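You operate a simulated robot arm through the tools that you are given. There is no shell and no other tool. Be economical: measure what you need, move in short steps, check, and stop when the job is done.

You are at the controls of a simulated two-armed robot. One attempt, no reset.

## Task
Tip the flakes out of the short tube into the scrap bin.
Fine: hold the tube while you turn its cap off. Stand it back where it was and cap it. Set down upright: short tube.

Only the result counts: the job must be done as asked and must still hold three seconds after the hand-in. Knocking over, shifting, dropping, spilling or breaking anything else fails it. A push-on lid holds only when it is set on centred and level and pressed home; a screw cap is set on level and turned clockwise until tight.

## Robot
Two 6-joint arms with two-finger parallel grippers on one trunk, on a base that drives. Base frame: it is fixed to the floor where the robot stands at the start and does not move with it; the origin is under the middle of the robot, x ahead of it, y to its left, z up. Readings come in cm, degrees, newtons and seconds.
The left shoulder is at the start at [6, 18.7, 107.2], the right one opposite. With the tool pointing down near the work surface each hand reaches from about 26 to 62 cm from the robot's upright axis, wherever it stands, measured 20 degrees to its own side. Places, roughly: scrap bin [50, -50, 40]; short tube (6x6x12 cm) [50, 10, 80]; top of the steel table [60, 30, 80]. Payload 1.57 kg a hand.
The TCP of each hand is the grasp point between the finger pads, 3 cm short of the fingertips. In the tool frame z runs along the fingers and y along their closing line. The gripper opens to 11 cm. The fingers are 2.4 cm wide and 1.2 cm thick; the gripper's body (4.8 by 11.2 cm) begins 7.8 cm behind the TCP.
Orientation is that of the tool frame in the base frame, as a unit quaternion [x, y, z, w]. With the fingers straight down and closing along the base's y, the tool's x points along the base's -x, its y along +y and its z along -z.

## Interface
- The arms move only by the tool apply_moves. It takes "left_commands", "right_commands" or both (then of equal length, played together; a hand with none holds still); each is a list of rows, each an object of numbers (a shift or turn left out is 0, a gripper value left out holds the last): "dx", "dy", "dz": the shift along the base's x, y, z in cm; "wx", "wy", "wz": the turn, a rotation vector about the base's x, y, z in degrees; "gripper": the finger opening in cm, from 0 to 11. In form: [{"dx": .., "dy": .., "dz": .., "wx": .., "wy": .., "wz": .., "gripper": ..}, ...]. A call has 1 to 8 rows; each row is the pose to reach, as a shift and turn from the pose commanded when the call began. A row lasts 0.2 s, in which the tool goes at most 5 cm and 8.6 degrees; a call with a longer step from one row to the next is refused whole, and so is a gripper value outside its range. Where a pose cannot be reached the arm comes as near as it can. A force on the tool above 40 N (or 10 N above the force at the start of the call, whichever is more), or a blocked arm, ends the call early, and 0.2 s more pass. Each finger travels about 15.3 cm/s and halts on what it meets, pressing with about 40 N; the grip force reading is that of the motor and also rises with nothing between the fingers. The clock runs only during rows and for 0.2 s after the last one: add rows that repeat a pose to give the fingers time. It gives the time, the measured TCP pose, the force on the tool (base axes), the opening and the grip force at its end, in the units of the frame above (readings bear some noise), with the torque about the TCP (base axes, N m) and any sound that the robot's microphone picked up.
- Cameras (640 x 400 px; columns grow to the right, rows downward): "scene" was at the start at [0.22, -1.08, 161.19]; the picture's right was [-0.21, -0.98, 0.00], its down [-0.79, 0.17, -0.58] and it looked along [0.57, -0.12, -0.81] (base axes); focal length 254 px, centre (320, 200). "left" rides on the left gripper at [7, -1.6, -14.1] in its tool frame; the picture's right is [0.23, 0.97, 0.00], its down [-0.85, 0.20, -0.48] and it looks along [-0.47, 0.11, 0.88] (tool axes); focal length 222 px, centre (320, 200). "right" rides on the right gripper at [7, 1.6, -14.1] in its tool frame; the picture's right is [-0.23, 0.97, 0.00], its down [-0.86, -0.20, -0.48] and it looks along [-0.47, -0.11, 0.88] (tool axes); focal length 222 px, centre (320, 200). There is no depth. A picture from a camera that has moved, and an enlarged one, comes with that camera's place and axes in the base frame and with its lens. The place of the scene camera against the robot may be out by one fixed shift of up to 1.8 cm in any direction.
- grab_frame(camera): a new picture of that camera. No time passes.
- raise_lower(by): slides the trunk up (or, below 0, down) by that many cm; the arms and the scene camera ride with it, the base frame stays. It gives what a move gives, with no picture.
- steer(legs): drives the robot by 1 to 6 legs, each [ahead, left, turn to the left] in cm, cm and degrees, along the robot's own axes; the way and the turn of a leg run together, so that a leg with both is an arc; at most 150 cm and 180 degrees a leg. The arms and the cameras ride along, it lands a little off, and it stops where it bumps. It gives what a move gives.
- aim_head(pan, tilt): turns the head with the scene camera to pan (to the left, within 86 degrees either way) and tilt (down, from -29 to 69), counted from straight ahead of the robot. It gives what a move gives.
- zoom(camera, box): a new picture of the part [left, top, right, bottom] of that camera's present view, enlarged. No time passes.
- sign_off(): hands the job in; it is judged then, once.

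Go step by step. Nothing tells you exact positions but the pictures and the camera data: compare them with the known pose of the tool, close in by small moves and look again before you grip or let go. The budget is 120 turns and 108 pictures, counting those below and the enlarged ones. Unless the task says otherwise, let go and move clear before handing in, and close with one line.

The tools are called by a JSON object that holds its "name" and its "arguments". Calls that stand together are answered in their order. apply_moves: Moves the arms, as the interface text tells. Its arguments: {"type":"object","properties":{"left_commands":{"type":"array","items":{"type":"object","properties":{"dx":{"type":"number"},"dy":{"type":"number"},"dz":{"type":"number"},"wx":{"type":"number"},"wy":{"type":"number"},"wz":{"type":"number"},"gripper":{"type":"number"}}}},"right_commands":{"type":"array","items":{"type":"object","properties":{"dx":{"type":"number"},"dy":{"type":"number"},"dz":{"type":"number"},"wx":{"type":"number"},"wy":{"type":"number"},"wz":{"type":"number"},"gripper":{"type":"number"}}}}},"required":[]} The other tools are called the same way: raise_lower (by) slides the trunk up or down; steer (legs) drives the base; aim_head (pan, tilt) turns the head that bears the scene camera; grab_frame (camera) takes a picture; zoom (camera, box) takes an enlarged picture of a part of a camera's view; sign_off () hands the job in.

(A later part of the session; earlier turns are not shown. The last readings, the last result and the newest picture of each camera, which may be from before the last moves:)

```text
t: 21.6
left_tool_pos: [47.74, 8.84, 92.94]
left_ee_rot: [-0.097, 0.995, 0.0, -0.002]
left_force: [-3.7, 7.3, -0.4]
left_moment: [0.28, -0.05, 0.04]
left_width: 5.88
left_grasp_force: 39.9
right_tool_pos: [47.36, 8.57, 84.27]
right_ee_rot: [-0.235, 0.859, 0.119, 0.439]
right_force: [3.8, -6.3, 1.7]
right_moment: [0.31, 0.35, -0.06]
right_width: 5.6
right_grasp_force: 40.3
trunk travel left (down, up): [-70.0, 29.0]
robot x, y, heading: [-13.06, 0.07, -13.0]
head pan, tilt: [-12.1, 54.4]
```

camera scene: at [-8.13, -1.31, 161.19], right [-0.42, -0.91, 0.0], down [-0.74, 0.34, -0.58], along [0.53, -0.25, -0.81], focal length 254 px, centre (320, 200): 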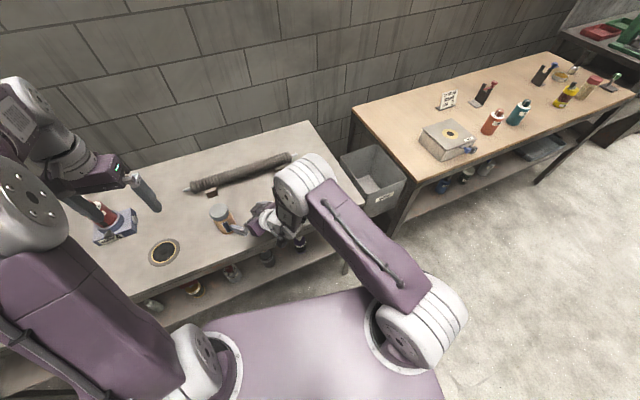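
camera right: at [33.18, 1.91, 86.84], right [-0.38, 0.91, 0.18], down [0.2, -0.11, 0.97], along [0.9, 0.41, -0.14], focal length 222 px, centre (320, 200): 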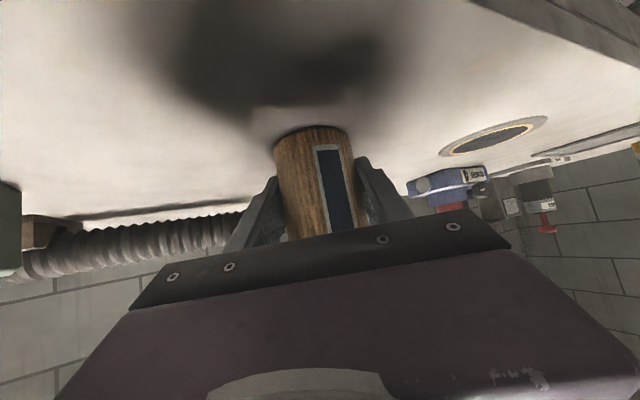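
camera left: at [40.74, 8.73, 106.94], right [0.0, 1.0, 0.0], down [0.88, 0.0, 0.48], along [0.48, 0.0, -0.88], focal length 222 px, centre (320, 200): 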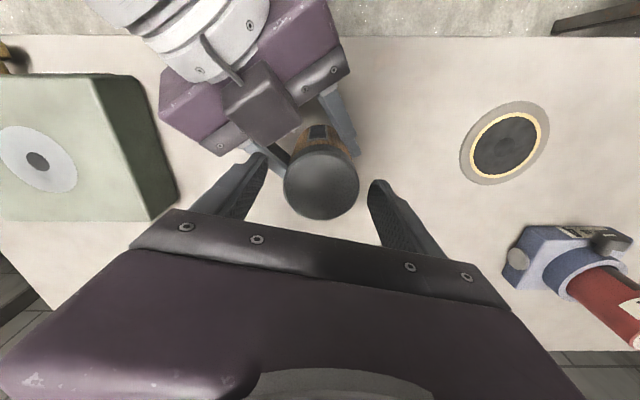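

It turns freely. Continue to the end of this bite.

{"name": "apply_moves", "arguments": {"left_commands": [{"wz": 8}, {"wz": 16}, {"wz": 24}, {"wz": 32}, {"wz": 40}, {"wz": 48}, {"wz": 48}]}}

{"name": "zoom", "arguments": {"camera": "scene", "box": [165, 160, 285, 235]}}

{"name": "zoom", "arguments": {"camera": "left", "box": [220, 90, 420, 240]}}

```text
t: 23.2
left_tool_pos: [47.9, 8.88, 92.94]
left_ee_rot: [-0.493, 0.87, -0.002, 0.0]
left_force: [-0.3, -11.4, -2.3]
left_moment: [-0.36, 0.11, -0.02]
left_width: 5.89
left_grasp_force: 40.2
right_tool_pos: [47.37, 8.62, 84.19]
right_ee_rot: [-0.236, 0.858, 0.12, 0.44]
right_force: [0.6, 11.8, 1.4]
right_moment: [-0.59, -0.06, 0.06]
right_width: 5.58
right_grasp_force: 39.7
trunk travel left (down, up): [-70.0, 29.0]
robot x, y, heading: [-12.67, 0.09, -12.8]
head pan, tilt: [-12.1, 54.4]
```

```text
5.33 times, centred on (225, 198) of scene
camera zoom: at [-13.05, -1.26, 161.19], right [-0.42, -0.91, 0.0], down [-0.74, 0.34, -0.58], along [0.53, -0.25, -0.81], focal length 1357 px, centre (827, 213)
```

zoom: 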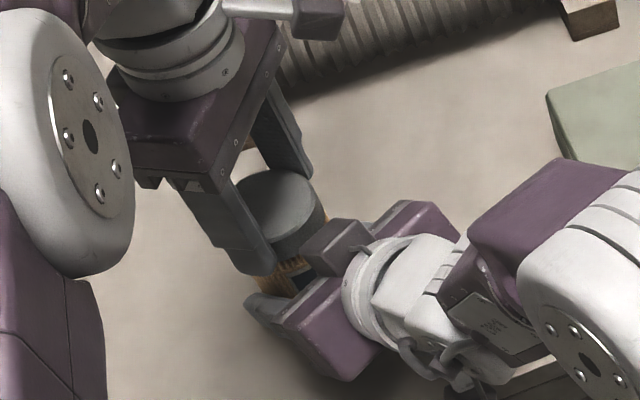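

```text
2.67 times, centred on (320, 165) of left
camera zoom: at [45.73, 1.98, 107.09], right [-0.95, 0.3, 0.0], down [0.27, 0.84, 0.48], along [0.15, 0.45, -0.88], focal length 592 px, centre (320, 293)
```

zoom: 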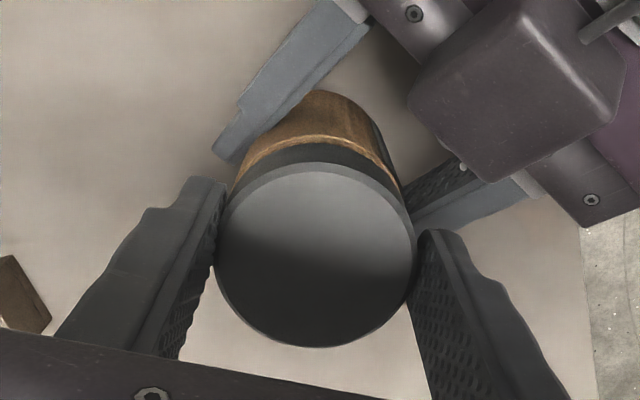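

That makes 72°. I'll release, swing back and regrip for the next bite.

{"name": "apply_moves", "arguments": {"left_commands": [{"gripper": 7.4}, {"dy": -0.1, "wz": -8.5}, {"dy": -0.1, "wz": -17}, {"dy": -0.1, "wz": -25.5}, {"dy": -0.1, "wz": -34}, {"dy": -0.1, "wz": -42.5}, {"dy": -0.1, "wz": -51}, {"dy": -0.1, "wz": -59.5}]}}

{"name": "apply_moves", "arguments": {"left_commands": [{"wz": -8}, {"wz": -14}, {"wz": -14, "gripper": 5}, {"wz": -14, "gripper": 5}, {"wz": -14, "gripper": 5}]}}

```text
t: 25.0
left_tool_pos: [47.64, 8.79, 93.01]
left_ee_rot: [0.005, 1.0, 0.001, 0.001]
left_force: [0.7, -0.5, 0.4]
left_moment: [-0.03, 0.02, 0.0]
left_width: 7.39
left_grasp_force: 0.1
right_tool_pos: [47.27, 8.53, 84.26]
right_ee_rot: [-0.235, 0.859, 0.119, 0.439]
right_force: [-0.4, 0.1, 0.1]
right_moment: [-0.01, 0.02, 0.0]
right_width: 5.57
right_grasp_force: 39.9
trunk travel left (down, up): [-70.0, 29.0]
robot x, y, heading: [-13.15, -0.24, -13.0]
head pan, tilt: [-12.1, 54.4]
```

```text
t: 26.2
left_tool_pos: [47.78, 8.93, 92.98]
left_ee_rot: [0.126, 0.992, 0.001, 0.0]
left_force: [5.5, 14.9, -1.2]
left_moment: [0.55, -0.3, 0.06]
left_width: 5.85
left_grasp_force: 39.6
right_tool_pos: [47.35, 8.44, 84.2]
right_ee_rot: [-0.234, 0.859, 0.119, 0.439]
right_force: [-4.4, -15.0, 4.0]
right_moment: [0.75, -0.23, -0.1]
right_width: 5.59
right_grasp_force: 40.4
trunk travel left (down, up): [-70.0, 29.0]
robot x, y, heading: [-13.43, -0.01, -12.7]
head pan, tilt: [-12.1, 54.4]
```

Regripped; turning the second bite while watching torque.

{"name": "apply_moves", "arguments": {"left_commands": [{"dx": 0.05, "dy": 0.15}, {"dx": 0.05, "dy": 0.15, "wz": 8.5}, {"dx": 0.05, "dy": 0.15, "wz": 17}, {"dx": 0.05, "dy": 0.15, "wz": 25.5}, {"dx": 0.05, "dy": 0.15, "wz": 34}, {"dx": 0.05, "dy": 0.15, "wz": 42.5}, {"dx": 0.05, "dy": 0.15, "wz": 51}, {"dx": 0.05, "dy": 0.1, "wz": 59.5}]}}

{"name": "apply_moves", "arguments": {"left_commands": [{"wz": 8.5}, {"wz": 15}, {"wz": 15}]}}

{"name": "zoom", "arguments": {"camera": "left", "box": [220, 90, 420, 240]}}

```text
t: 28.0
left_tool_pos: [47.96, 8.86, 92.81]
left_ee_rot: [-0.384, 0.923, 0.0, 0.0]
left_force: [-1.2, -4.1, -1.3]
left_moment: [-0.16, 0.05, -0.06]
left_width: 5.9
left_grasp_force: 39.8
right_tool_pos: [47.53, 8.62, 84.22]
right_ee_rot: [-0.236, 0.859, 0.12, 0.439]
right_force: [1.5, 4.4, 0.0]
right_moment: [-0.28, 0.03, 0.07]
right_width: 5.56
right_grasp_force: 40.3
trunk travel left (down, up): [-70.0, 29.0]
robot x, y, heading: [-13.27, -0.21, -12.9]
head pan, tilt: [-12.1, 54.4]
```

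```text
t: 28.8
left_tool_pos: [47.82, 8.79, 92.95]
left_ee_rot: [-0.501, 0.866, -0.002, 0.0]
left_force: [1.1, -10.2, 1.5]
left_moment: [-0.28, -0.02, -0.05]
left_width: 5.92
left_grasp_force: 40.0
right_tool_pos: [47.37, 8.61, 84.26]
right_ee_rot: [-0.236, 0.859, 0.121, 0.438]
right_force: [-2.0, 10.9, -0.4]
right_moment: [-0.6, -0.08, 0.07]
right_width: 5.51
right_grasp_force: 40.2
trunk travel left (down, up): [-70.0, 29.0]
robot x, y, heading: [-13.09, -0.02, -13.0]
head pan, tilt: [-12.1, 54.4]
```

```text
2.67 times, centred on (320, 165) of left
camera zoom: at [45.9, 1.91, 107.06], right [-0.96, 0.29, 0.0], down [0.25, 0.84, 0.48], along [0.14, 0.46, -0.88], focal length 592 px, centre (320, 293)
```

zoom: 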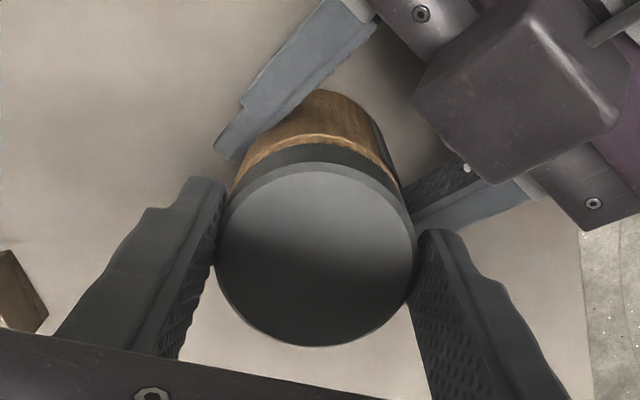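

No marks show the turn, so I'll test with a 0.25 cm lift whether the cap has come free.

{"name": "apply_moves", "arguments": {"left_commands": [{"dz": 0.12}, {"dz": 0.25}, {"dz": 0.25}]}}

```text
t: 29.6
left_tool_pos: [47.86, 8.92, 93.19]
left_ee_rot: [-0.5, 0.866, -0.002, 0.0]
left_force: [15.6, -10.5, -14.8]
left_moment: [-0.18, -0.11, -0.01]
left_width: 5.86
left_grasp_force: 40.3
right_tool_pos: [47.52, 8.58, 84.3]
right_ee_rot: [-0.236, 0.858, 0.12, 0.44]
right_force: [-15.8, 11.1, 12.7]
right_moment: [-0.82, -1.25, 0.1]
right_width: 5.56
right_grasp_force: 40.0
trunk travel left (down, up): [-70.0, 29.0]
robot x, y, heading: [-12.79, -0.23, -12.9]
head pan, tilt: [-12.1, 54.4]
```

It still holds by the thread. I'll relax the lift and do another bite.

{"name": "apply_moves", "arguments": {"left_commands": [{"dz": -0.2}, {"dz": -0.2, "gripper": 7.4}, {"dz": -0.2, "gripper": 7.4, "wz": -8.5}, {"dz": -0.2, "wz": -17}, {"dz": -0.2, "wz": -25.5}, {"dz": -0.2, "wz": -34}, {"dz": -0.2, "wz": -42.5}, {"dz": -0.2, "wz": -51}]}}

{"name": "apply_moves", "arguments": {"left_commands": [{"wz": -8.5}, {"wz": -17}, {"wz": -23.5}, {"dy": 0.1, "wz": -23.5, "gripper": 5}, {"dy": 0.1, "wz": -23.5, "gripper": 5}, {"dy": 0.1, "wz": -23.5, "gripper": 5}]}}

{"name": "apply_moves", "arguments": {"left_commands": [{"wz": 8.5}, {"wz": 17}, {"wz": 25.5}, {"wz": 34}, {"wz": 42.5}, {"wz": 51}, {"wz": 59.5}, {"wz": 68}]}}

{"name": "apply_moves", "arguments": {"left_commands": [{"wz": 7}, {"wz": 7, "dz": 0.12}, {"wz": 7, "dz": 0.25}, {"wz": 7, "dz": 0.25}]}}

```text
t: 31.4
left_tool_pos: [47.8, 8.92, 93.02]
left_ee_rot: [-0.078, 0.997, 0.0, 0.0]
left_force: [0.7, 0.3, 0.6]
left_moment: [0.05, 0.01, 0.02]
left_width: 7.4
left_grasp_force: 0.1
right_tool_pos: [47.34, 8.57, 84.19]
right_ee_rot: [-0.235, 0.859, 0.12, 0.439]
right_force: [0.3, -0.7, 0.0]
right_moment: [-0.01, 0.0, 0.02]
right_width: 5.55
right_grasp_force: 39.4
trunk travel left (down, up): [-70.0, 29.0]
robot x, y, heading: [-12.82, 0.27, -13.1]
head pan, tilt: [-12.1, 54.4]
```

```text
t: 32.8
left_tool_pos: [47.86, 9.02, 93.08]
left_ee_rot: [0.126, 0.992, 0.0, 0.0]
left_force: [0.1, -0.6, -0.1]
left_moment: [0.03, 0.01, -0.02]
left_width: 5.9
left_grasp_force: 40.1
right_tool_pos: [47.4, 8.54, 84.22]
right_ee_rot: [-0.234, 0.859, 0.119, 0.439]
right_force: [-0.2, 0.8, 0.0]
right_moment: [-0.01, 0.01, 0.01]
right_width: 5.54
right_grasp_force: 40.1
trunk travel left (down, up): [-70.0, 29.0]
robot x, y, heading: [-12.68, -0.02, -12.9]
head pan, tilt: [-12.1, 54.4]
```

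```text
t: 34.6
left_tool_pos: [47.84, 8.86, 93.0]
left_ee_rot: [-0.452, 0.892, 0.0, -0.001]
left_force: [-2.9, -8.5, 2.0]
left_moment: [-0.18, 0.11, -0.11]
left_width: 5.87
left_grasp_force: 39.8
right_tool_pos: [47.39, 8.65, 84.27]
right_ee_rot: [-0.236, 0.859, 0.12, 0.438]
right_force: [1.3, 8.7, -1.3]
right_moment: [-0.54, 0.13, 0.2]
right_width: 5.52
right_grasp_force: 40.3
trunk travel left (down, up): [-70.0, 29.0]
robot x, y, heading: [-13.09, -0.02, -12.9]
head pan, tilt: [-12.1, 54.4]
```

```text
t: 35.6
left_tool_pos: [47.86, 8.85, 93.3]
left_ee_rot: [-0.505, 0.863, -0.001, 0.0]
left_force: [10.8, -13.7, -12.8]
left_moment: [-0.15, -0.11, 0.02]
left_width: 5.9
left_grasp_force: 40.1
right_tool_pos: [47.4, 8.68, 84.31]
right_ee_rot: [-0.235, 0.858, 0.12, 0.44]
right_force: [-11.6, 12.9, 10.8]
right_moment: [-1.07, -0.89, 0.07]
right_width: 5.55
right_grasp_force: 39.9
trunk travel left (down, up): [-70.0, 29.0]
robot x, y, heading: [-12.98, -0.02, -12.8]
head pan, tilt: [-12.1, 54.4]
```

It still holds after about 220°. I'll check that the tube isn't turning along, by its label in the right camera, and look at the cap gap.

{"name": "grab_frame", "arguments": {"camera": "right"}}

{"name": "zoom", "arguments": {"camera": "left", "box": [270, 100, 370, 170]}}

```text
66 pictures are left
camera right: at [33.21, 1.96, 86.88], right [-0.38, 0.91, 0.18], down [0.2, -0.11, 0.97], along [0.9, 0.41, -0.14], focal length 222 px, centre (320, 200)
```

right: 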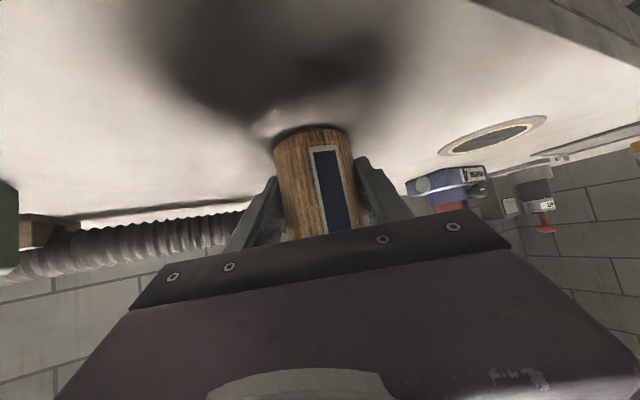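

```text
5.71 times, centred on (320, 135) of left
camera zoom: at [45.94, 1.98, 107.39], right [-0.96, 0.28, 0.0], down [0.25, 0.84, 0.48], along [0.13, 0.46, -0.88], focal length 1269 px, centre (320, 571)
```

zoom: 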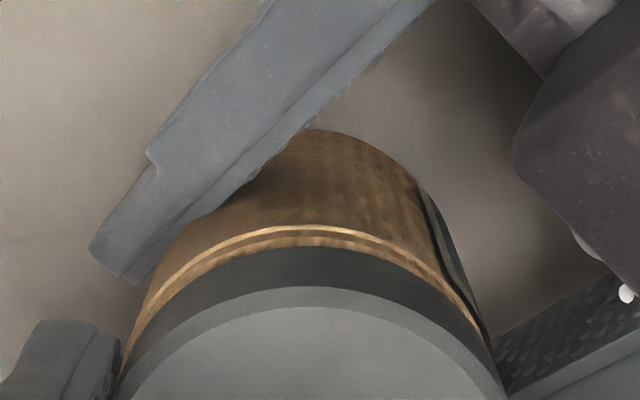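

The tube itself has barely moved, so the cap is what turns. On to the next bite.

{"name": "apply_moves", "arguments": {"left_commands": [{"dz": -0.15}, {"dz": -0.15, "gripper": 7.4}, {"dz": -0.15, "gripper": 7.4, "wz": -8.5}, {"dz": -0.15, "wz": -17}, {"dz": -0.15, "wz": -25.5}, {"dz": -0.15, "wz": -34}, {"dz": -0.15, "wz": -42.5}, {"dz": -0.15, "wz": -51}]}}

{"name": "apply_moves", "arguments": {"left_commands": [{"wz": -8.5}, {"wz": -17}, {"wz": -24}, {"dy": 0.02, "wz": -24, "gripper": 5}, {"dy": 0.02, "wz": -24, "gripper": 5}, {"dy": 0.02, "wz": -24, "gripper": 5}]}}

{"name": "apply_moves", "arguments": {"left_commands": [{"wz": 8.5}, {"wz": 17}, {"wz": 25.5}, {"wz": 34}, {"wz": 42.5}, {"wz": 51}, {"wz": 59.5}, {"wz": 68}]}}

{"name": "apply_moves", "arguments": {"left_commands": [{"wz": 7}, {"wz": 7, "dz": 0.12}, {"wz": 7, "dz": 0.25}, {"wz": 7, "dz": 0.25}]}}

```text
t: 37.4
left_tool_pos: [47.83, 9.0, 93.12]
left_ee_rot: [-0.082, 0.997, 0.0, 0.001]
left_force: [0.5, -0.4, 0.3]
left_moment: [-0.01, 0.02, 0.0]
left_width: 7.43
left_grasp_force: 0.1
right_tool_pos: [47.3, 8.56, 84.09]
right_ee_rot: [-0.236, 0.859, 0.12, 0.439]
right_force: [1.0, 0.7, 0.7]
right_moment: [0.02, -0.01, -0.02]
right_width: 5.54
right_grasp_force: 40.1
trunk travel left (down, up): [-70.0, 29.0]
robot x, y, heading: [-12.74, 0.31, -13.2]
head pan, tilt: [-12.1, 54.4]
```

```text
t: 38.8
left_tool_pos: [47.84, 8.97, 93.07]
left_ee_rot: [0.126, 0.992, 0.0, 0.0]
left_force: [0.4, 1.0, -0.1]
left_moment: [0.0, 0.0, -0.02]
left_width: 5.87
left_grasp_force: 39.8
right_tool_pos: [47.33, 8.51, 84.23]
right_ee_rot: [-0.234, 0.859, 0.119, 0.439]
right_force: [-1.1, -0.5, -0.4]
right_moment: [0.06, -0.03, -0.01]
right_width: 5.53
right_grasp_force: 39.5
trunk travel left (down, up): [-70.0, 29.0]
robot x, y, heading: [-13.11, 0.41, -12.9]
head pan, tilt: [-12.1, 54.4]
```

```text
t: 40.6
left_tool_pos: [47.85, 8.77, 93.19]
left_ee_rot: [-0.451, 0.892, 0.0, 0.0]
left_force: [2.2, -11.0, -0.2]
left_moment: [-0.27, -0.06, -0.19]
left_width: 5.85
left_grasp_force: 39.8
right_tool_pos: [47.34, 8.72, 84.14]
right_ee_rot: [-0.237, 0.859, 0.12, 0.438]
right_force: [-2.6, 12.0, 0.2]
right_moment: [-0.74, -0.11, 0.27]
right_width: 5.52
right_grasp_force: 40.2
trunk travel left (down, up): [-70.0, 29.0]
robot x, y, heading: [-13.2, -0.24, -12.7]
head pan, tilt: [-12.1, 54.4]
```

```text
t: 41.6
left_tool_pos: [47.74, 9.07, 93.32]
left_ee_rot: [-0.504, 0.863, -0.001, 0.001]
left_force: [10.9, -19.5, -10.7]
left_moment: [-0.42, -0.21, 0.01]
left_width: 5.86
left_grasp_force: 40.1
right_tool_pos: [47.47, 8.49, 84.4]
right_ee_rot: [-0.236, 0.858, 0.121, 0.44]
right_force: [-10.5, 19.4, 8.3]
right_moment: [-1.32, -0.76, 0.1]
right_width: 5.6
right_grasp_force: 40.4
trunk travel left (down, up): [-70.0, 29.0]
robot x, y, heading: [-12.96, 0.02, -12.8]
head pan, tilt: [-12.1, 54.4]
```

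It still holds at about 295°. I'll check the label again and look at the gap between cap and body.

{"name": "zoom", "arguments": {"camera": "right", "box": [220, 100, 420, 250]}}

{"name": "zoom", "arguments": {"camera": "scene", "box": [185, 175, 265, 225]}}

{"name": "zoom", "arguments": {"camera": "left", "box": [270, 100, 370, 170]}}

```text
2.67 times, centred on (320, 175) of right
camera zoom: at [33.21, 1.97, 86.88], right [-0.38, 0.91, 0.18], down [0.2, -0.11, 0.97], along [0.9, 0.41, -0.14], focal length 592 px, centre (320, 267)
```

zoom: 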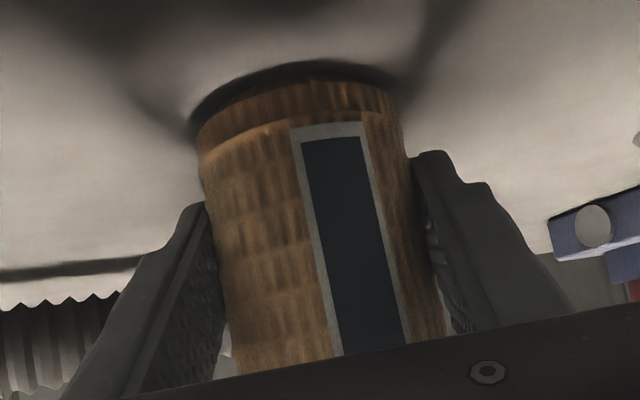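

```text
8.00 times, centred on (225, 200) of scene
camera zoom: at [-13.05, -1.26, 161.19], right [-0.42, -0.91, 0.0], down [-0.74, 0.34, -0.58], along [0.53, -0.25, -0.81], focal length 2035 px, centre (1080, 200)
```

zoom: 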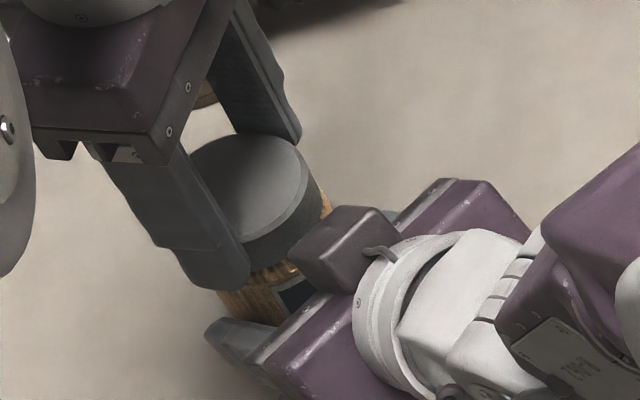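

```text
5.71 times, centred on (320, 135) of left
camera zoom: at [45.91, 2.07, 107.47], right [-0.96, 0.28, 0.0], down [0.25, 0.84, 0.48], along [0.13, 0.46, -0.88], focal length 1269 px, centre (320, 571)
```

zoom: 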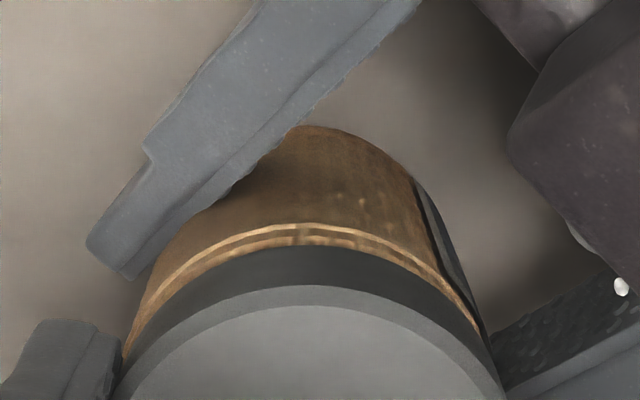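

The gap under the cap seems to be growing, so it is unscrewing. Continuing.

{"name": "apply_moves", "arguments": {"left_commands": [{"dz": -0.1}, {"dz": -0.1, "gripper": 7.4}, {"dz": -0.1, "gripper": 7.4, "wz": -8.5}, {"dz": -0.1, "wz": -17}, {"dz": -0.1, "wz": -25.5}, {"dz": -0.1, "wz": -34}, {"dz": -0.1, "wz": -42.5}, {"dz": -0.1, "wz": -51}]}}

{"name": "apply_moves", "arguments": {"left_commands": [{"wz": -8.5}, {"wz": -17}, {"wz": -24}, {"dy": 0.0, "wz": -24, "gripper": 5}, {"dy": 0.0, "wz": -24, "gripper": 5}, {"dy": 0.0, "wz": -24, "gripper": 5}]}}

{"name": "apply_moves", "arguments": {"left_commands": [{"wz": 8.5}, {"wz": 17}, {"wz": 25.5}, {"wz": 34}, {"wz": 42.5}, {"wz": 51}, {"wz": 59.5}, {"wz": 68}]}}

{"name": "apply_moves", "arguments": {"left_commands": [{"wz": 7}, {"wz": 7, "dz": 0.12}, {"wz": 7, "dz": 0.25}, {"wz": 7, "dz": 0.25}]}}

```text
t: 43.4
left_tool_pos: [47.77, 9.07, 93.25]
left_ee_rot: [-0.083, 0.997, 0.0, 0.001]
left_force: [0.3, -0.5, 0.5]
left_moment: [-0.02, 0.0, -0.01]
left_width: 7.39
left_grasp_force: 0.0
right_tool_pos: [47.39, 8.65, 84.27]
right_ee_rot: [-0.235, 0.859, 0.12, 0.439]
right_force: [-0.4, 0.1, 0.5]
right_moment: [-0.01, -0.02, -0.01]
right_width: 5.53
right_grasp_force: 39.8
trunk travel left (down, up): [-70.0, 29.0]
robot x, y, heading: [-13.0, 0.26, -13.0]
head pan, tilt: [-12.1, 54.4]
```

```text
t: 44.8
left_tool_pos: [47.81, 9.01, 93.28]
left_ee_rot: [0.126, 0.992, 0.0, 0.0]
left_force: [0.4, 0.7, 0.3]
left_moment: [0.07, 0.0, 0.02]
left_width: 5.89
left_grasp_force: 40.1
right_tool_pos: [47.4, 8.51, 84.29]
right_ee_rot: [-0.234, 0.859, 0.119, 0.439]
right_force: [-0.7, -1.6, -0.7]
right_moment: [0.05, -0.1, -0.01]
right_width: 5.51
right_grasp_force: 40.0
trunk travel left (down, up): [-70.0, 29.0]
robot x, y, heading: [-12.92, 0.09, -13.0]
head pan, tilt: [-12.1, 54.4]
```

```text
t: 46.6
left_tool_pos: [47.8, 8.94, 93.15]
left_ee_rot: [-0.451, 0.892, 0.0, 0.0]
left_force: [-2.1, -15.8, 6.0]
left_moment: [-0.33, 0.2, -0.28]
left_width: 5.88
left_grasp_force: 40.0
right_tool_pos: [47.45, 8.69, 84.25]
right_ee_rot: [-0.236, 0.859, 0.119, 0.439]
right_force: [2.9, 15.6, -6.2]
right_moment: [-1.04, 0.03, 0.33]
right_width: 5.54
right_grasp_force: 40.3
trunk travel left (down, up): [-70.0, 29.0]
robot x, y, heading: [-12.78, 0.22, -13.1]
head pan, tilt: [-12.1, 54.4]
```

```text
t: 47.6
left_tool_pos: [47.89, 9.03, 93.36]
left_ee_rot: [-0.505, 0.863, 0.0, 0.0]
left_force: [14.8, -19.0, -8.1]
left_moment: [-0.45, -0.33, 0.02]
left_width: 5.89
left_grasp_force: 39.9
right_tool_pos: [47.43, 8.69, 84.32]
right_ee_rot: [-0.236, 0.858, 0.12, 0.44]
right_force: [-14.7, 19.0, 7.8]
right_moment: [-1.23, -0.99, 0.1]
right_width: 5.57
right_grasp_force: 39.3
trunk travel left (down, up): [-70.0, 29.0]
robot x, y, heading: [-12.99, -0.07, -13.0]
head pan, tilt: [-12.1, 54.4]
```

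The cap pushes upward while turning (+6 N), so the thread is still climbing. Another bite.

{"name": "apply_moves", "arguments": {"left_commands": [{"dz": -0.05}, {"dz": -0.05, "gripper": 7.4}, {"dz": -0.05, "gripper": 7.4, "wz": -8.5}, {"dz": -0.05, "wz": -17}, {"dz": -0.05, "wz": -25.5}, {"dz": -0.05, "wz": -34}, {"dz": -0.05, "wz": -42.5}, {"dz": -0.05, "wz": -51}]}}

{"name": "apply_moves", "arguments": {"left_commands": [{"wz": -8.5}, {"wz": -17}, {"wz": -24}, {"dx": -0.1, "dy": -0.1, "wz": -24, "gripper": 5}, {"dx": -0.1, "dy": -0.1, "wz": -24, "gripper": 5}, {"dx": -0.1, "dy": -0.1, "wz": -24, "gripper": 5}]}}

{"name": "apply_moves", "arguments": {"left_commands": [{"wz": 8.5}, {"wz": 17}, {"wz": 25.5}, {"wz": 34}, {"wz": 42.5}, {"wz": 51}, {"wz": 59.5}, {"wz": 68}]}}

{"name": "apply_moves", "arguments": {"left_commands": [{"wz": 7}, {"wz": 7, "dz": 0.12}, {"wz": 7, "dz": 0.25}, {"wz": 7, "dz": 0.25}]}}

{"name": "zoom", "arguments": {"camera": "left", "box": [270, 100, 370, 170]}}

```text
t: 49.4
left_tool_pos: [47.89, 9.04, 93.48]
left_ee_rot: [-0.082, 0.997, 0.0, 0.001]
left_force: [0.4, -0.7, 0.0]
left_moment: [0.01, -0.04, 0.0]
left_width: 7.4
left_grasp_force: 0.0
right_tool_pos: [47.34, 8.57, 84.26]
right_ee_rot: [-0.234, 0.859, 0.119, 0.439]
right_force: [-0.5, 0.2, -0.4]
right_moment: [0.01, -0.02, 0.0]
right_width: 5.54
right_grasp_force: 39.9
trunk travel left (down, up): [-70.0, 29.0]
robot x, y, heading: [-12.68, -0.23, -13.0]
head pan, tilt: [-12.1, 54.4]
```

```text
t: 50.8
left_tool_pos: [47.7, 9.06, 93.43]
left_ee_rot: [0.126, 0.992, 0.0, 0.001]
left_force: [7.4, 6.5, -1.2]
left_moment: [0.17, -0.17, 0.08]
left_width: 5.87
left_grasp_force: 39.7
right_tool_pos: [47.48, 8.56, 84.13]
right_ee_rot: [-0.236, 0.859, 0.12, 0.437]
right_force: [-6.5, -5.1, 1.1]
right_moment: [0.42, -0.49, -0.12]
right_width: 5.57
right_grasp_force: 40.0
trunk travel left (down, up): [-70.0, 29.0]
robot x, y, heading: [-12.65, -0.09, -12.8]
head pan, tilt: [-12.1, 54.4]
```

```text
t: 52.6
left_tool_pos: [47.65, 8.68, 93.5]
left_ee_rot: [-0.453, 0.892, -0.001, 0.001]
left_force: [8.5, -8.0, -1.6]
left_moment: [-0.32, -0.21, -0.21]
left_width: 5.89
left_grasp_force: 40.5
right_tool_pos: [47.46, 8.73, 84.27]
right_ee_rot: [-0.237, 0.858, 0.12, 0.44]
right_force: [-8.3, 9.0, 0.5]
right_moment: [-0.55, -0.55, 0.26]
right_width: 5.54
right_grasp_force: 40.2
trunk travel left (down, up): [-70.0, 29.0]
robot x, y, heading: [-12.52, -0.01, -13.1]
head pan, tilt: [-12.1, 54.4]
```

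```text
t: 53.6
left_tool_pos: [47.68, 8.79, 93.63]
left_ee_rot: [-0.504, 0.864, -0.001, 0.0]
left_force: [15.6, -14.6, -10.0]
left_moment: [-0.41, -0.28, -0.09]
left_width: 5.86
left_grasp_force: 40.3
right_tool_pos: [47.47, 8.72, 84.18]
right_ee_rot: [-0.237, 0.858, 0.121, 0.439]
right_force: [-15.7, 14.8, 9.6]
right_moment: [-1.05, -1.2, 0.17]
right_width: 5.59
right_grasp_force: 40.0
trunk travel left (down, up): [-70.0, 29.0]
robot x, y, heading: [-12.94, 0.06, -12.7]
head pan, tilt: [-12.1, 54.4]
```

```text
5.71 times, centred on (320, 135) of left
camera zoom: at [45.82, 1.91, 107.77], right [-0.96, 0.28, 0.0], down [0.25, 0.84, 0.48], along [0.14, 0.46, -0.88], focal length 1269 px, centre (320, 571)
```

zoom: 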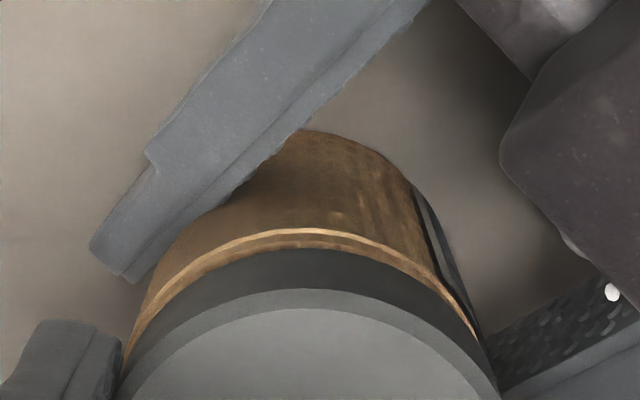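

I need to know whether the cap actually rises. I'll measure the cap's apparent width and check the label.

{"name": "zoom", "arguments": {"camera": "left", "box": [270, 130, 370, 230]}}

{"name": "zoom", "arguments": {"camera": "right", "box": [220, 100, 420, 250]}}

```text
4.00 times, centred on (320, 180) of left
camera zoom: at [45.82, 1.91, 107.77], right [-0.96, 0.28, 0.0], down [0.25, 0.84, 0.48], along [0.14, 0.46, -0.88], focal length 888 px, centre (320, 280)
```

zoom: 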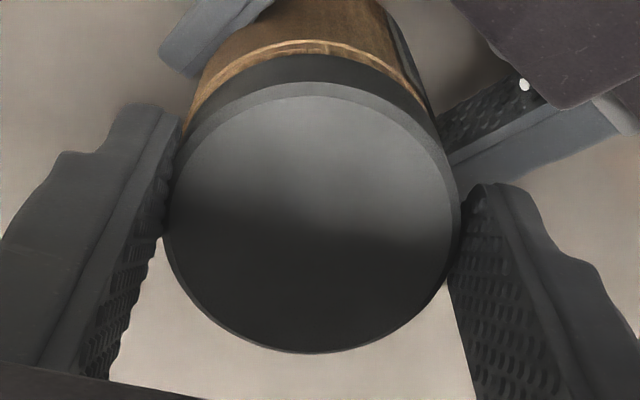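

```text
2.67 times, centred on (320, 175) of right
camera zoom: at [33.21, 1.95, 86.87], right [-0.38, 0.91, 0.18], down [0.2, -0.11, 0.97], along [0.9, 0.41, -0.14], focal length 592 px, centre (320, 267)
```

zoom: 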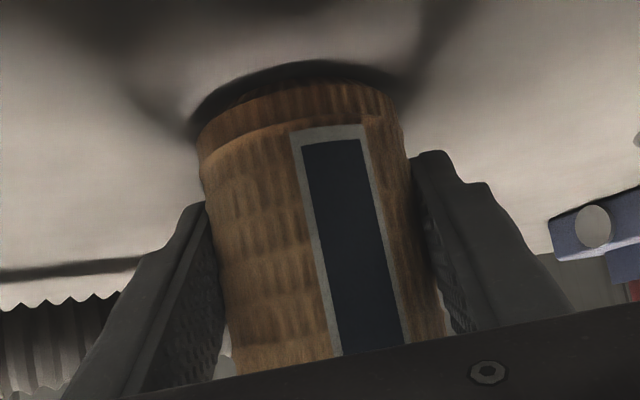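

The cap has risen about 0.6 cm, so the thread is working. More bites.

{"name": "apply_moves", "arguments": {"left_commands": [{"dz": -0.05}, {"dz": -0.05, "gripper": 7.4}, {"dz": -0.05, "gripper": 7.4, "wz": -8.5}, {"dz": -0.05, "wz": -17}, {"dz": -0.05, "wz": -25.5}, {"dz": -0.05, "wz": -34}, {"dz": -0.05, "wz": -42.5}, {"dz": -0.05, "wz": -51}]}}

{"name": "apply_moves", "arguments": {"left_commands": [{"wz": -8.5}, {"wz": -17}, {"wz": -24}, {"dx": 0.1, "dy": 0.05, "wz": -24, "gripper": 5}, {"dx": 0.1, "dy": 0.05, "wz": -24, "gripper": 5}, {"dx": 0.1, "dy": 0.05, "wz": -24, "gripper": 5}]}}

{"name": "apply_moves", "arguments": {"left_commands": [{"wz": 8.5}, {"wz": 17}, {"wz": 25.5}, {"wz": 34}, {"wz": 42.5}, {"wz": 51}, {"wz": 59.5}, {"wz": 68}]}}

{"name": "apply_moves", "arguments": {"left_commands": [{"wz": 7}, {"wz": 7, "dz": 0.12}, {"wz": 7, "dz": 0.25}, {"wz": 7, "dz": 0.25}]}}

```text
t: 55.4
left_tool_pos: [47.67, 8.95, 93.55]
left_ee_rot: [-0.083, 0.997, 0.0, -0.001]
left_force: [0.5, -0.3, 0.6]
left_moment: [0.01, 0.01, 0.03]
left_width: 7.4
left_grasp_force: 0.0
right_tool_pos: [47.4, 8.52, 84.21]
right_ee_rot: [-0.234, 0.859, 0.119, 0.439]
right_force: [0.1, 0.9, -1.7]
right_moment: [-0.01, 0.0, -0.02]
right_width: 5.55
right_grasp_force: 40.3
trunk travel left (down, up): [-70.0, 29.0]
robot x, y, heading: [-12.94, -0.07, -12.7]
head pan, tilt: [-12.1, 54.4]
```

```text
t: 56.8
left_tool_pos: [47.86, 9.11, 93.66]
left_ee_rot: [0.126, 0.992, 0.0, 0.0]
left_force: [-0.6, -0.3, 0.5]
left_moment: [0.07, 0.02, -0.03]
left_width: 5.86
left_grasp_force: 39.9
right_tool_pos: [47.4, 8.46, 84.18]
right_ee_rot: [-0.234, 0.859, 0.119, 0.439]
right_force: [0.3, -0.3, -1.7]
right_moment: [0.0, -0.01, 0.03]
right_width: 5.52
right_grasp_force: 39.6
trunk travel left (down, up): [-70.0, 29.0]
robot x, y, heading: [-13.09, 0.16, -13.1]
head pan, tilt: [-12.1, 54.4]
```

```text
t: 58.6
left_tool_pos: [47.8, 8.9, 93.57]
left_ee_rot: [-0.451, 0.893, -0.002, 0.0]
left_force: [-3.6, -13.0, 3.1]
left_moment: [-0.39, 0.27, -0.25]
left_width: 5.88
left_grasp_force: 40.0
right_tool_pos: [47.47, 8.69, 84.36]
right_ee_rot: [-0.237, 0.858, 0.121, 0.439]
right_force: [3.7, 13.0, -4.0]
right_moment: [-0.85, 0.23, 0.32]
right_width: 5.55
right_grasp_force: 40.1
trunk travel left (down, up): [-70.0, 29.0]
robot x, y, heading: [-12.87, 0.01, -12.9]
head pan, tilt: [-12.1, 54.4]
```

```text
t: 59.6
left_tool_pos: [47.85, 8.89, 93.87]
left_ee_rot: [-0.505, 0.863, 0.0, 0.0]
left_force: [9.0, -16.3, -12.3]
left_moment: [-0.33, -0.17, -0.01]
left_width: 5.86
left_grasp_force: 40.0
right_tool_pos: [47.45, 8.69, 84.32]
right_ee_rot: [-0.236, 0.858, 0.12, 0.44]
right_force: [-8.2, 16.6, 11.7]
right_moment: [-1.22, -0.71, 0.12]
right_width: 5.58
right_grasp_force: 39.8
trunk travel left (down, up): [-70.0, 29.0]
robot x, y, heading: [-13.01, 0.35, -13.0]
head pan, tilt: [-12.1, 54.4]
```

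Still engaged. I'll do two more bites and test.

{"name": "apply_moves", "arguments": {"left_commands": [{"dz": -0.1}, {"dz": -0.1, "gripper": 7.4}, {"dz": -0.1, "gripper": 7.4, "wz": -8.5}, {"dz": -0.1, "wz": -17}, {"dz": -0.1, "wz": -25.5}, {"dz": -0.1, "wz": -34}, {"dz": -0.1, "wz": -42.5}, {"dz": -0.1, "wz": -51}]}}

{"name": "apply_moves", "arguments": {"left_commands": [{"wz": -8.5}, {"wz": -17}, {"wz": -24}, {"wz": -24, "gripper": 5}, {"wz": -24, "gripper": 5}, {"wz": -24, "gripper": 5}]}}

{"name": "apply_moves", "arguments": {"left_commands": [{"wz": 8.5}, {"wz": 17}, {"wz": 25.5}, {"wz": 34}, {"wz": 42.5}, {"wz": 51}, {"wz": 59.5}, {"wz": 68}]}}

{"name": "apply_moves", "arguments": {"left_commands": [{"wz": 7}, {"wz": 7, "dz": 0.12}, {"wz": 7, "dz": 0.25}, {"wz": 7, "dz": 0.25}]}}

{"name": "zoom", "arguments": {"camera": "left", "box": [270, 100, 370, 170]}}

```text
t: 61.4
left_tool_pos: [47.77, 9.02, 93.67]
left_ee_rot: [-0.083, 0.997, 0.001, 0.0]
left_force: [0.0, -0.1, 0.1]
left_moment: [0.02, 0.03, 0.01]
left_width: 7.39
left_grasp_force: 0.1
right_tool_pos: [47.39, 8.55, 84.33]
right_ee_rot: [-0.235, 0.859, 0.119, 0.439]
right_force: [0.0, -0.6, -1.2]
right_moment: [0.02, -0.02, -0.03]
right_width: 5.52
right_grasp_force: 40.3
trunk travel left (down, up): [-70.0, 29.0]
robot x, y, heading: [-12.75, -0.01, -12.8]
head pan, tilt: [-12.1, 54.4]
```

```text
t: 62.8
left_tool_pos: [47.79, 8.96, 93.86]
left_ee_rot: [0.127, 0.992, 0.0, 0.0]
left_force: [0.4, 0.9, 2.0]
left_moment: [0.0, -0.03, -0.03]
left_width: 5.82
left_grasp_force: 40.0
right_tool_pos: [47.36, 8.45, 84.14]
right_ee_rot: [-0.235, 0.859, 0.12, 0.439]
right_force: [-0.7, -1.5, -2.4]
right_moment: [0.12, -0.01, 0.04]
right_width: 5.56
right_grasp_force: 39.9
trunk travel left (down, up): [-70.0, 29.0]
robot x, y, heading: [-13.05, -0.03, -12.9]
head pan, tilt: [-12.1, 54.4]
```

```text
t: 64.6
left_tool_pos: [47.84, 8.88, 93.87]
left_ee_rot: [-0.451, 0.893, 0.0, 0.0]
left_force: [-1.5, -12.7, 4.7]
left_moment: [-0.31, 0.1, -0.24]
left_width: 5.88
left_grasp_force: 39.8
right_tool_pos: [47.47, 8.7, 84.17]
right_ee_rot: [-0.237, 0.859, 0.12, 0.439]
right_force: [1.5, 14.2, -5.8]
right_moment: [-0.9, 0.07, 0.34]
right_width: 5.53
right_grasp_force: 39.7
trunk travel left (down, up): [-70.0, 29.0]
robot x, y, heading: [-13.39, -0.37, -13.0]
head pan, tilt: [-12.1, 54.4]
```

```text
t: 65.6
left_tool_pos: [47.91, 9.01, 94.0]
left_ee_rot: [-0.504, 0.863, -0.001, 0.0]
left_force: [13.2, -18.6, -10.8]
left_moment: [-0.53, -0.36, -0.04]
left_width: 5.84
left_grasp_force: 39.9
right_tool_pos: [47.37, 8.64, 84.29]
right_ee_rot: [-0.236, 0.858, 0.12, 0.439]
right_force: [-13.1, 17.7, 9.6]
right_moment: [-1.17, -0.94, 0.14]
right_width: 5.6
right_grasp_force: 39.1
trunk travel left (down, up): [-70.0, 29.0]
robot x, y, heading: [-12.99, -0.22, -12.9]
head pan, tilt: [-12.1, 54.4]
```

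```text
5.71 times, centred on (320, 135) of left
camera zoom: at [45.9, 2.05, 108.15], right [-0.96, 0.28, 0.0], down [0.25, 0.84, 0.48], along [0.14, 0.46, -0.88], focal length 1269 px, centre (320, 571)
```

zoom: 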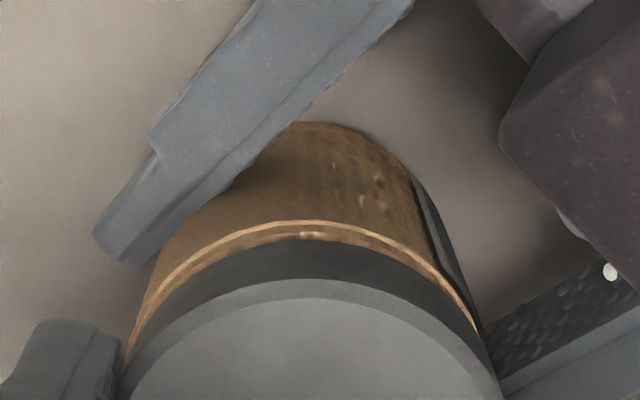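

I want to be sure the cap rises relative to the tube, so I'll measure its width again at this height.

{"name": "zoom", "arguments": {"camera": "left", "box": [270, 130, 370, 230]}}

{"name": "zoom", "arguments": {"camera": "scene", "box": [185, 175, 265, 225]}}

```text
4.00 times, centred on (320, 180) of left
camera zoom: at [45.9, 2.05, 108.15], right [-0.96, 0.28, 0.0], down [0.25, 0.84, 0.48], along [0.14, 0.46, -0.88], focal length 888 px, centre (320, 280)
```

zoom: 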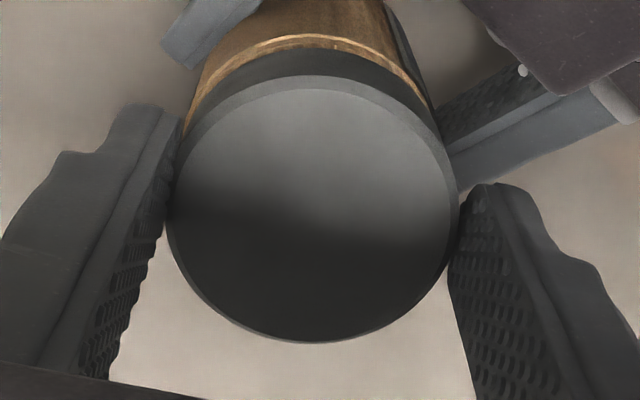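

```text
8.00 times, centred on (225, 200) of scene
camera zoom: at [-13.05, -1.27, 161.19], right [-0.42, -0.91, 0.0], down [-0.74, 0.34, -0.58], along [0.53, -0.25, -0.81], focal length 2035 px, centre (1080, 200)
```

zoom: 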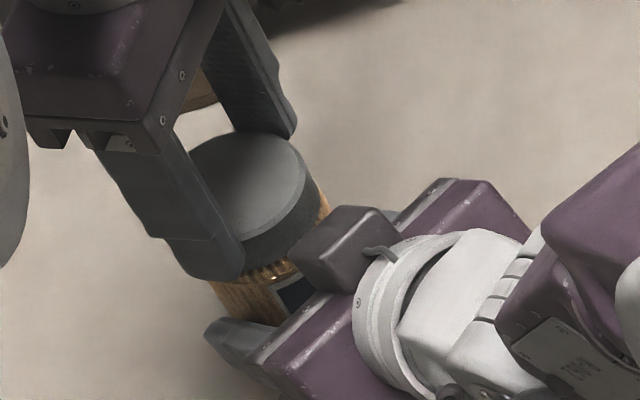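

By ray geometry the cap has risen about 0.4 cm and my fingers have crept up it, so the thread is simply fine-pitched. I'll lower the grip and do two more bites.

{"name": "apply_moves", "arguments": {"left_commands": [{"gripper": 7.4, "dz": -0.2}, {"dz": -0.4, "dy": -0.08, "wz": -8.5}, {"dz": -0.7, "dy": -0.08, "wz": -17}, {"dz": -0.7, "dy": -0.08, "wz": -25.5}, {"dz": -0.7, "dy": -0.08, "wz": -34}, {"dz": -0.7, "dy": -0.08, "wz": -42.5}, {"dz": -0.7, "dy": -0.08, "wz": -51}, {"dz": -0.7, "dy": -0.08, "wz": -59.5}]}}

{"name": "apply_moves", "arguments": {"left_commands": [{"wz": -8}, {"wz": -16}, {"wz": -16, "gripper": 5}, {"wz": -16, "gripper": 5}, {"wz": -16, "gripper": 5}, {"wz": -8}, {"wz": 0}, {"wz": 8.5}]}}

{"name": "apply_moves", "arguments": {"left_commands": [{"wz": 8.5}, {"wz": 17}, {"wz": 25.5}, {"wz": 34}, {"wz": 42.5}, {"wz": 51}]}}

{"name": "apply_moves", "arguments": {"left_commands": [{"gripper": 7.4}, {"dz": 0.1, "wz": -8.5}, {"dz": 0.1, "wz": -17}, {"dz": 0.1, "wz": -25.5}, {"dz": 0.1, "wz": -34}, {"dz": 0.1, "wz": -42.5}, {"dz": 0.1, "wz": -51}, {"dz": 0.1, "wz": -59.5}]}}

{"name": "apply_moves", "arguments": {"left_commands": [{"wz": -8}, {"wz": -16}, {"wz": -16, "gripper": 5}, {"wz": -16, "gripper": 5}, {"wz": -16, "gripper": 5}, {"wz": -8}, {"wz": 0}, {"wz": 8.5}]}}

{"name": "apply_moves", "arguments": {"left_commands": [{"wz": 8.5}, {"wz": 17}, {"wz": 25.5}, {"wz": 34}, {"wz": 42.5}, {"wz": 51}]}}

{"name": "zoom", "arguments": {"camera": "left", "box": [270, 130, 370, 230]}}

```text
t: 67.4
left_tool_pos: [47.78, 8.95, 93.31]
left_ee_rot: [-0.008, 1.0, 0.0, 0.0]
left_force: [0.6, -0.8, 0.4]
left_moment: [0.05, 0.0, -0.01]
left_width: 7.41
left_grasp_force: 0.1
right_tool_pos: [47.35, 8.59, 84.16]
right_ee_rot: [-0.235, 0.859, 0.119, 0.439]
right_force: [0.6, 0.2, -1.3]
right_moment: [0.01, 0.02, 0.01]
right_width: 5.55
right_grasp_force: 40.2
trunk travel left (down, up): [-70.0, 29.0]
robot x, y, heading: [-12.97, 0.15, -12.8]
head pan, tilt: [-12.1, 54.4]
```

```text
t: 69.2
left_tool_pos: [47.92, 8.86, 93.34]
left_ee_rot: [-0.085, 0.996, 0.0, -0.001]
left_force: [-1.7, 9.2, 2.2]
left_moment: [0.3, 0.06, -0.09]
left_width: 5.83
left_grasp_force: 39.8
right_tool_pos: [47.56, 8.49, 84.19]
right_ee_rot: [-0.234, 0.859, 0.119, 0.439]
right_force: [0.9, -8.6, -3.6]
right_moment: [0.51, 0.1, 0.06]
right_width: 5.54
right_grasp_force: 40.5
trunk travel left (down, up): [-70.0, 29.0]
robot x, y, heading: [-12.71, 0.11, -12.6]
head pan, tilt: [-12.1, 54.4]
```

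```text
t: 70.6
left_tool_pos: [47.9, 8.77, 93.37]
left_ee_rot: [-0.505, 0.863, -0.001, 0.0]
left_force: [-4.4, -10.3, 4.8]
left_moment: [-0.19, 0.22, -0.12]
left_width: 5.86
left_grasp_force: 39.9
right_tool_pos: [47.38, 8.72, 84.3]
right_ee_rot: [-0.236, 0.859, 0.119, 0.438]
right_force: [4.8, 10.3, -5.8]
right_moment: [-0.76, 0.24, 0.18]
right_width: 5.54
right_grasp_force: 39.8
trunk travel left (down, up): [-70.0, 29.0]
robot x, y, heading: [-13.11, 0.2, -13.0]
head pan, tilt: [-12.1, 54.4]
```

```text
t: 72.4
left_tool_pos: [47.73, 8.97, 93.37]
left_ee_rot: [-0.008, 1.0, 0.0, 0.0]
left_force: [-0.4, 0.7, 0.1]
left_moment: [0.0, -0.04, 0.02]
left_width: 7.42
left_grasp_force: 0.1
right_tool_pos: [47.4, 8.54, 84.18]
right_ee_rot: [-0.235, 0.859, 0.119, 0.439]
right_force: [0.2, -0.5, -1.1]
right_moment: [-0.03, 0.02, -0.03]
right_width: 5.54
right_grasp_force: 40.3
trunk travel left (down, up): [-70.0, 29.0]
robot x, y, heading: [-13.02, 0.29, -12.7]
head pan, tilt: [-12.1, 54.4]
```

```text
t: 74.2
left_tool_pos: [47.75, 8.85, 93.48]
left_ee_rot: [-0.085, 0.996, 0.0, 0.0]
left_force: [0.4, 3.1, 1.7]
left_moment: [0.12, 0.04, -0.06]
left_width: 5.87
left_grasp_force: 40.3
right_tool_pos: [47.37, 8.59, 84.29]
right_ee_rot: [-0.235, 0.859, 0.119, 0.439]
right_force: [-0.3, -3.0, -3.1]
right_moment: [0.21, -0.01, 0.03]
right_width: 5.55
right_grasp_force: 40.2
trunk travel left (down, up): [-70.0, 29.0]
robot x, y, heading: [-13.04, -0.01, -12.7]
head pan, tilt: [-12.1, 54.4]
```

```text
t: 75.6
left_tool_pos: [47.87, 8.76, 93.36]
left_ee_rot: [-0.505, 0.863, 0.0, 0.0]
left_force: [1.0, -9.8, 3.7]
left_moment: [-0.25, 0.05, -0.15]
left_width: 5.85
left_grasp_force: 40.0
right_tool_pos: [47.29, 8.71, 84.22]
right_ee_rot: [-0.237, 0.858, 0.12, 0.439]
right_force: [-0.6, 11.6, -4.3]
right_moment: [-0.7, -0.11, 0.19]
right_width: 5.56
right_grasp_force: 40.2
trunk travel left (down, up): [-70.0, 29.0]
robot x, y, heading: [-12.93, 0.36, -12.9]
head pan, tilt: [-12.1, 54.4]
```

```text
4.00 times, centred on (320, 180) of left
camera zoom: at [45.95, 1.89, 107.56], right [-0.96, 0.28, 0.0], down [0.24, 0.84, 0.48], along [0.13, 0.46, -0.88], focal length 888 px, centre (320, 280)
```

zoom: 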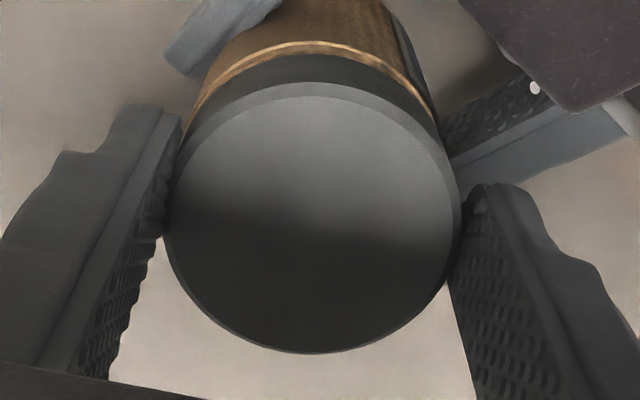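

The picture doesn't show a clear rise, and sideways bias may be jamming a cap that is already free. I'll take out the sideways force first, then lift a little more.

{"name": "apply_moves", "arguments": {"left_commands": [{"dy": -0.12}, {"dy": -0.22}, {"dy": -0.22}]}}

{"name": "apply_moves", "arguments": {"left_commands": [{"dz": 0.15}, {"dz": 0.3}, {"dz": 0.45}, {"dz": 0.45}]}}

{"name": "zoom", "arguments": {"camera": "left", "box": [270, 130, 370, 230]}}

{"name": "zoom", "arguments": {"camera": "right", "box": [220, 100, 420, 250]}}

```text
t: 76.4
left_tool_pos: [47.86, 8.66, 93.47]
left_ee_rot: [-0.504, 0.864, 0.001, 0.0]
left_force: [5.3, -4.8, -1.6]
left_moment: [-0.12, -0.13, 0.01]
left_width: 5.89
left_grasp_force: 39.4
right_tool_pos: [47.34, 8.62, 84.19]
right_ee_rot: [-0.234, 0.859, 0.12, 0.439]
right_force: [-5.2, 5.6, 1.1]
right_moment: [-0.31, -0.34, -0.01]
right_width: 5.53
right_grasp_force: 40.6
trunk travel left (down, up): [-70.0, 29.0]
robot x, y, heading: [-12.68, 0.05, -13.1]
head pan, tilt: [-12.1, 54.4]
```

```text
t: 77.4
left_tool_pos: [47.87, 8.64, 93.95]
left_ee_rot: [-0.504, 0.864, 0.001, -0.001]
left_force: [6.4, -2.8, -4.3]
left_moment: [-0.05, -0.03, -0.02]
left_width: 5.85
left_grasp_force: 40.4
right_tool_pos: [47.5, 8.48, 84.19]
right_ee_rot: [-0.236, 0.859, 0.12, 0.438]
right_force: [-6.8, 2.1, 4.1]
right_moment: [-0.15, -0.59, 0.03]
right_width: 5.55
right_grasp_force: 39.8
trunk travel left (down, up): [-70.0, 29.0]
robot x, y, heading: [-13.01, 0.03, -12.9]
head pan, tilt: [-12.1, 54.4]
```

```text
4.00 times, centred on (320, 180) of left
camera zoom: at [45.96, 1.71, 107.98], right [-0.96, 0.28, 0.0], down [0.25, 0.84, 0.48], along [0.13, 0.46, -0.88], focal length 888 px, centre (320, 280)
```

zoom: 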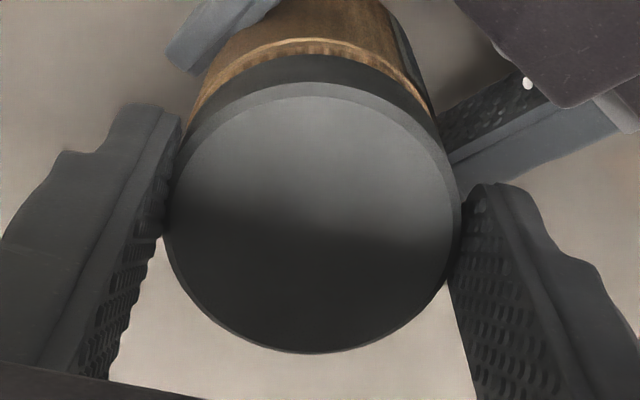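

```text
2.67 times, centred on (320, 175) of right
camera zoom: at [33.18, 1.89, 86.81], right [-0.38, 0.91, 0.18], down [0.2, -0.11, 0.97], along [0.9, 0.41, -0.14], focal length 592 px, centre (320, 267)
```

zoom: 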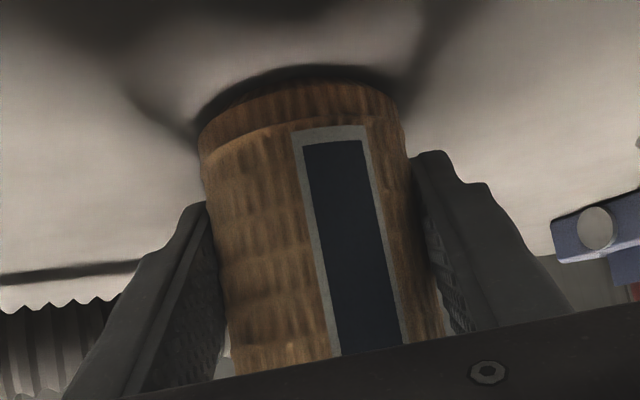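

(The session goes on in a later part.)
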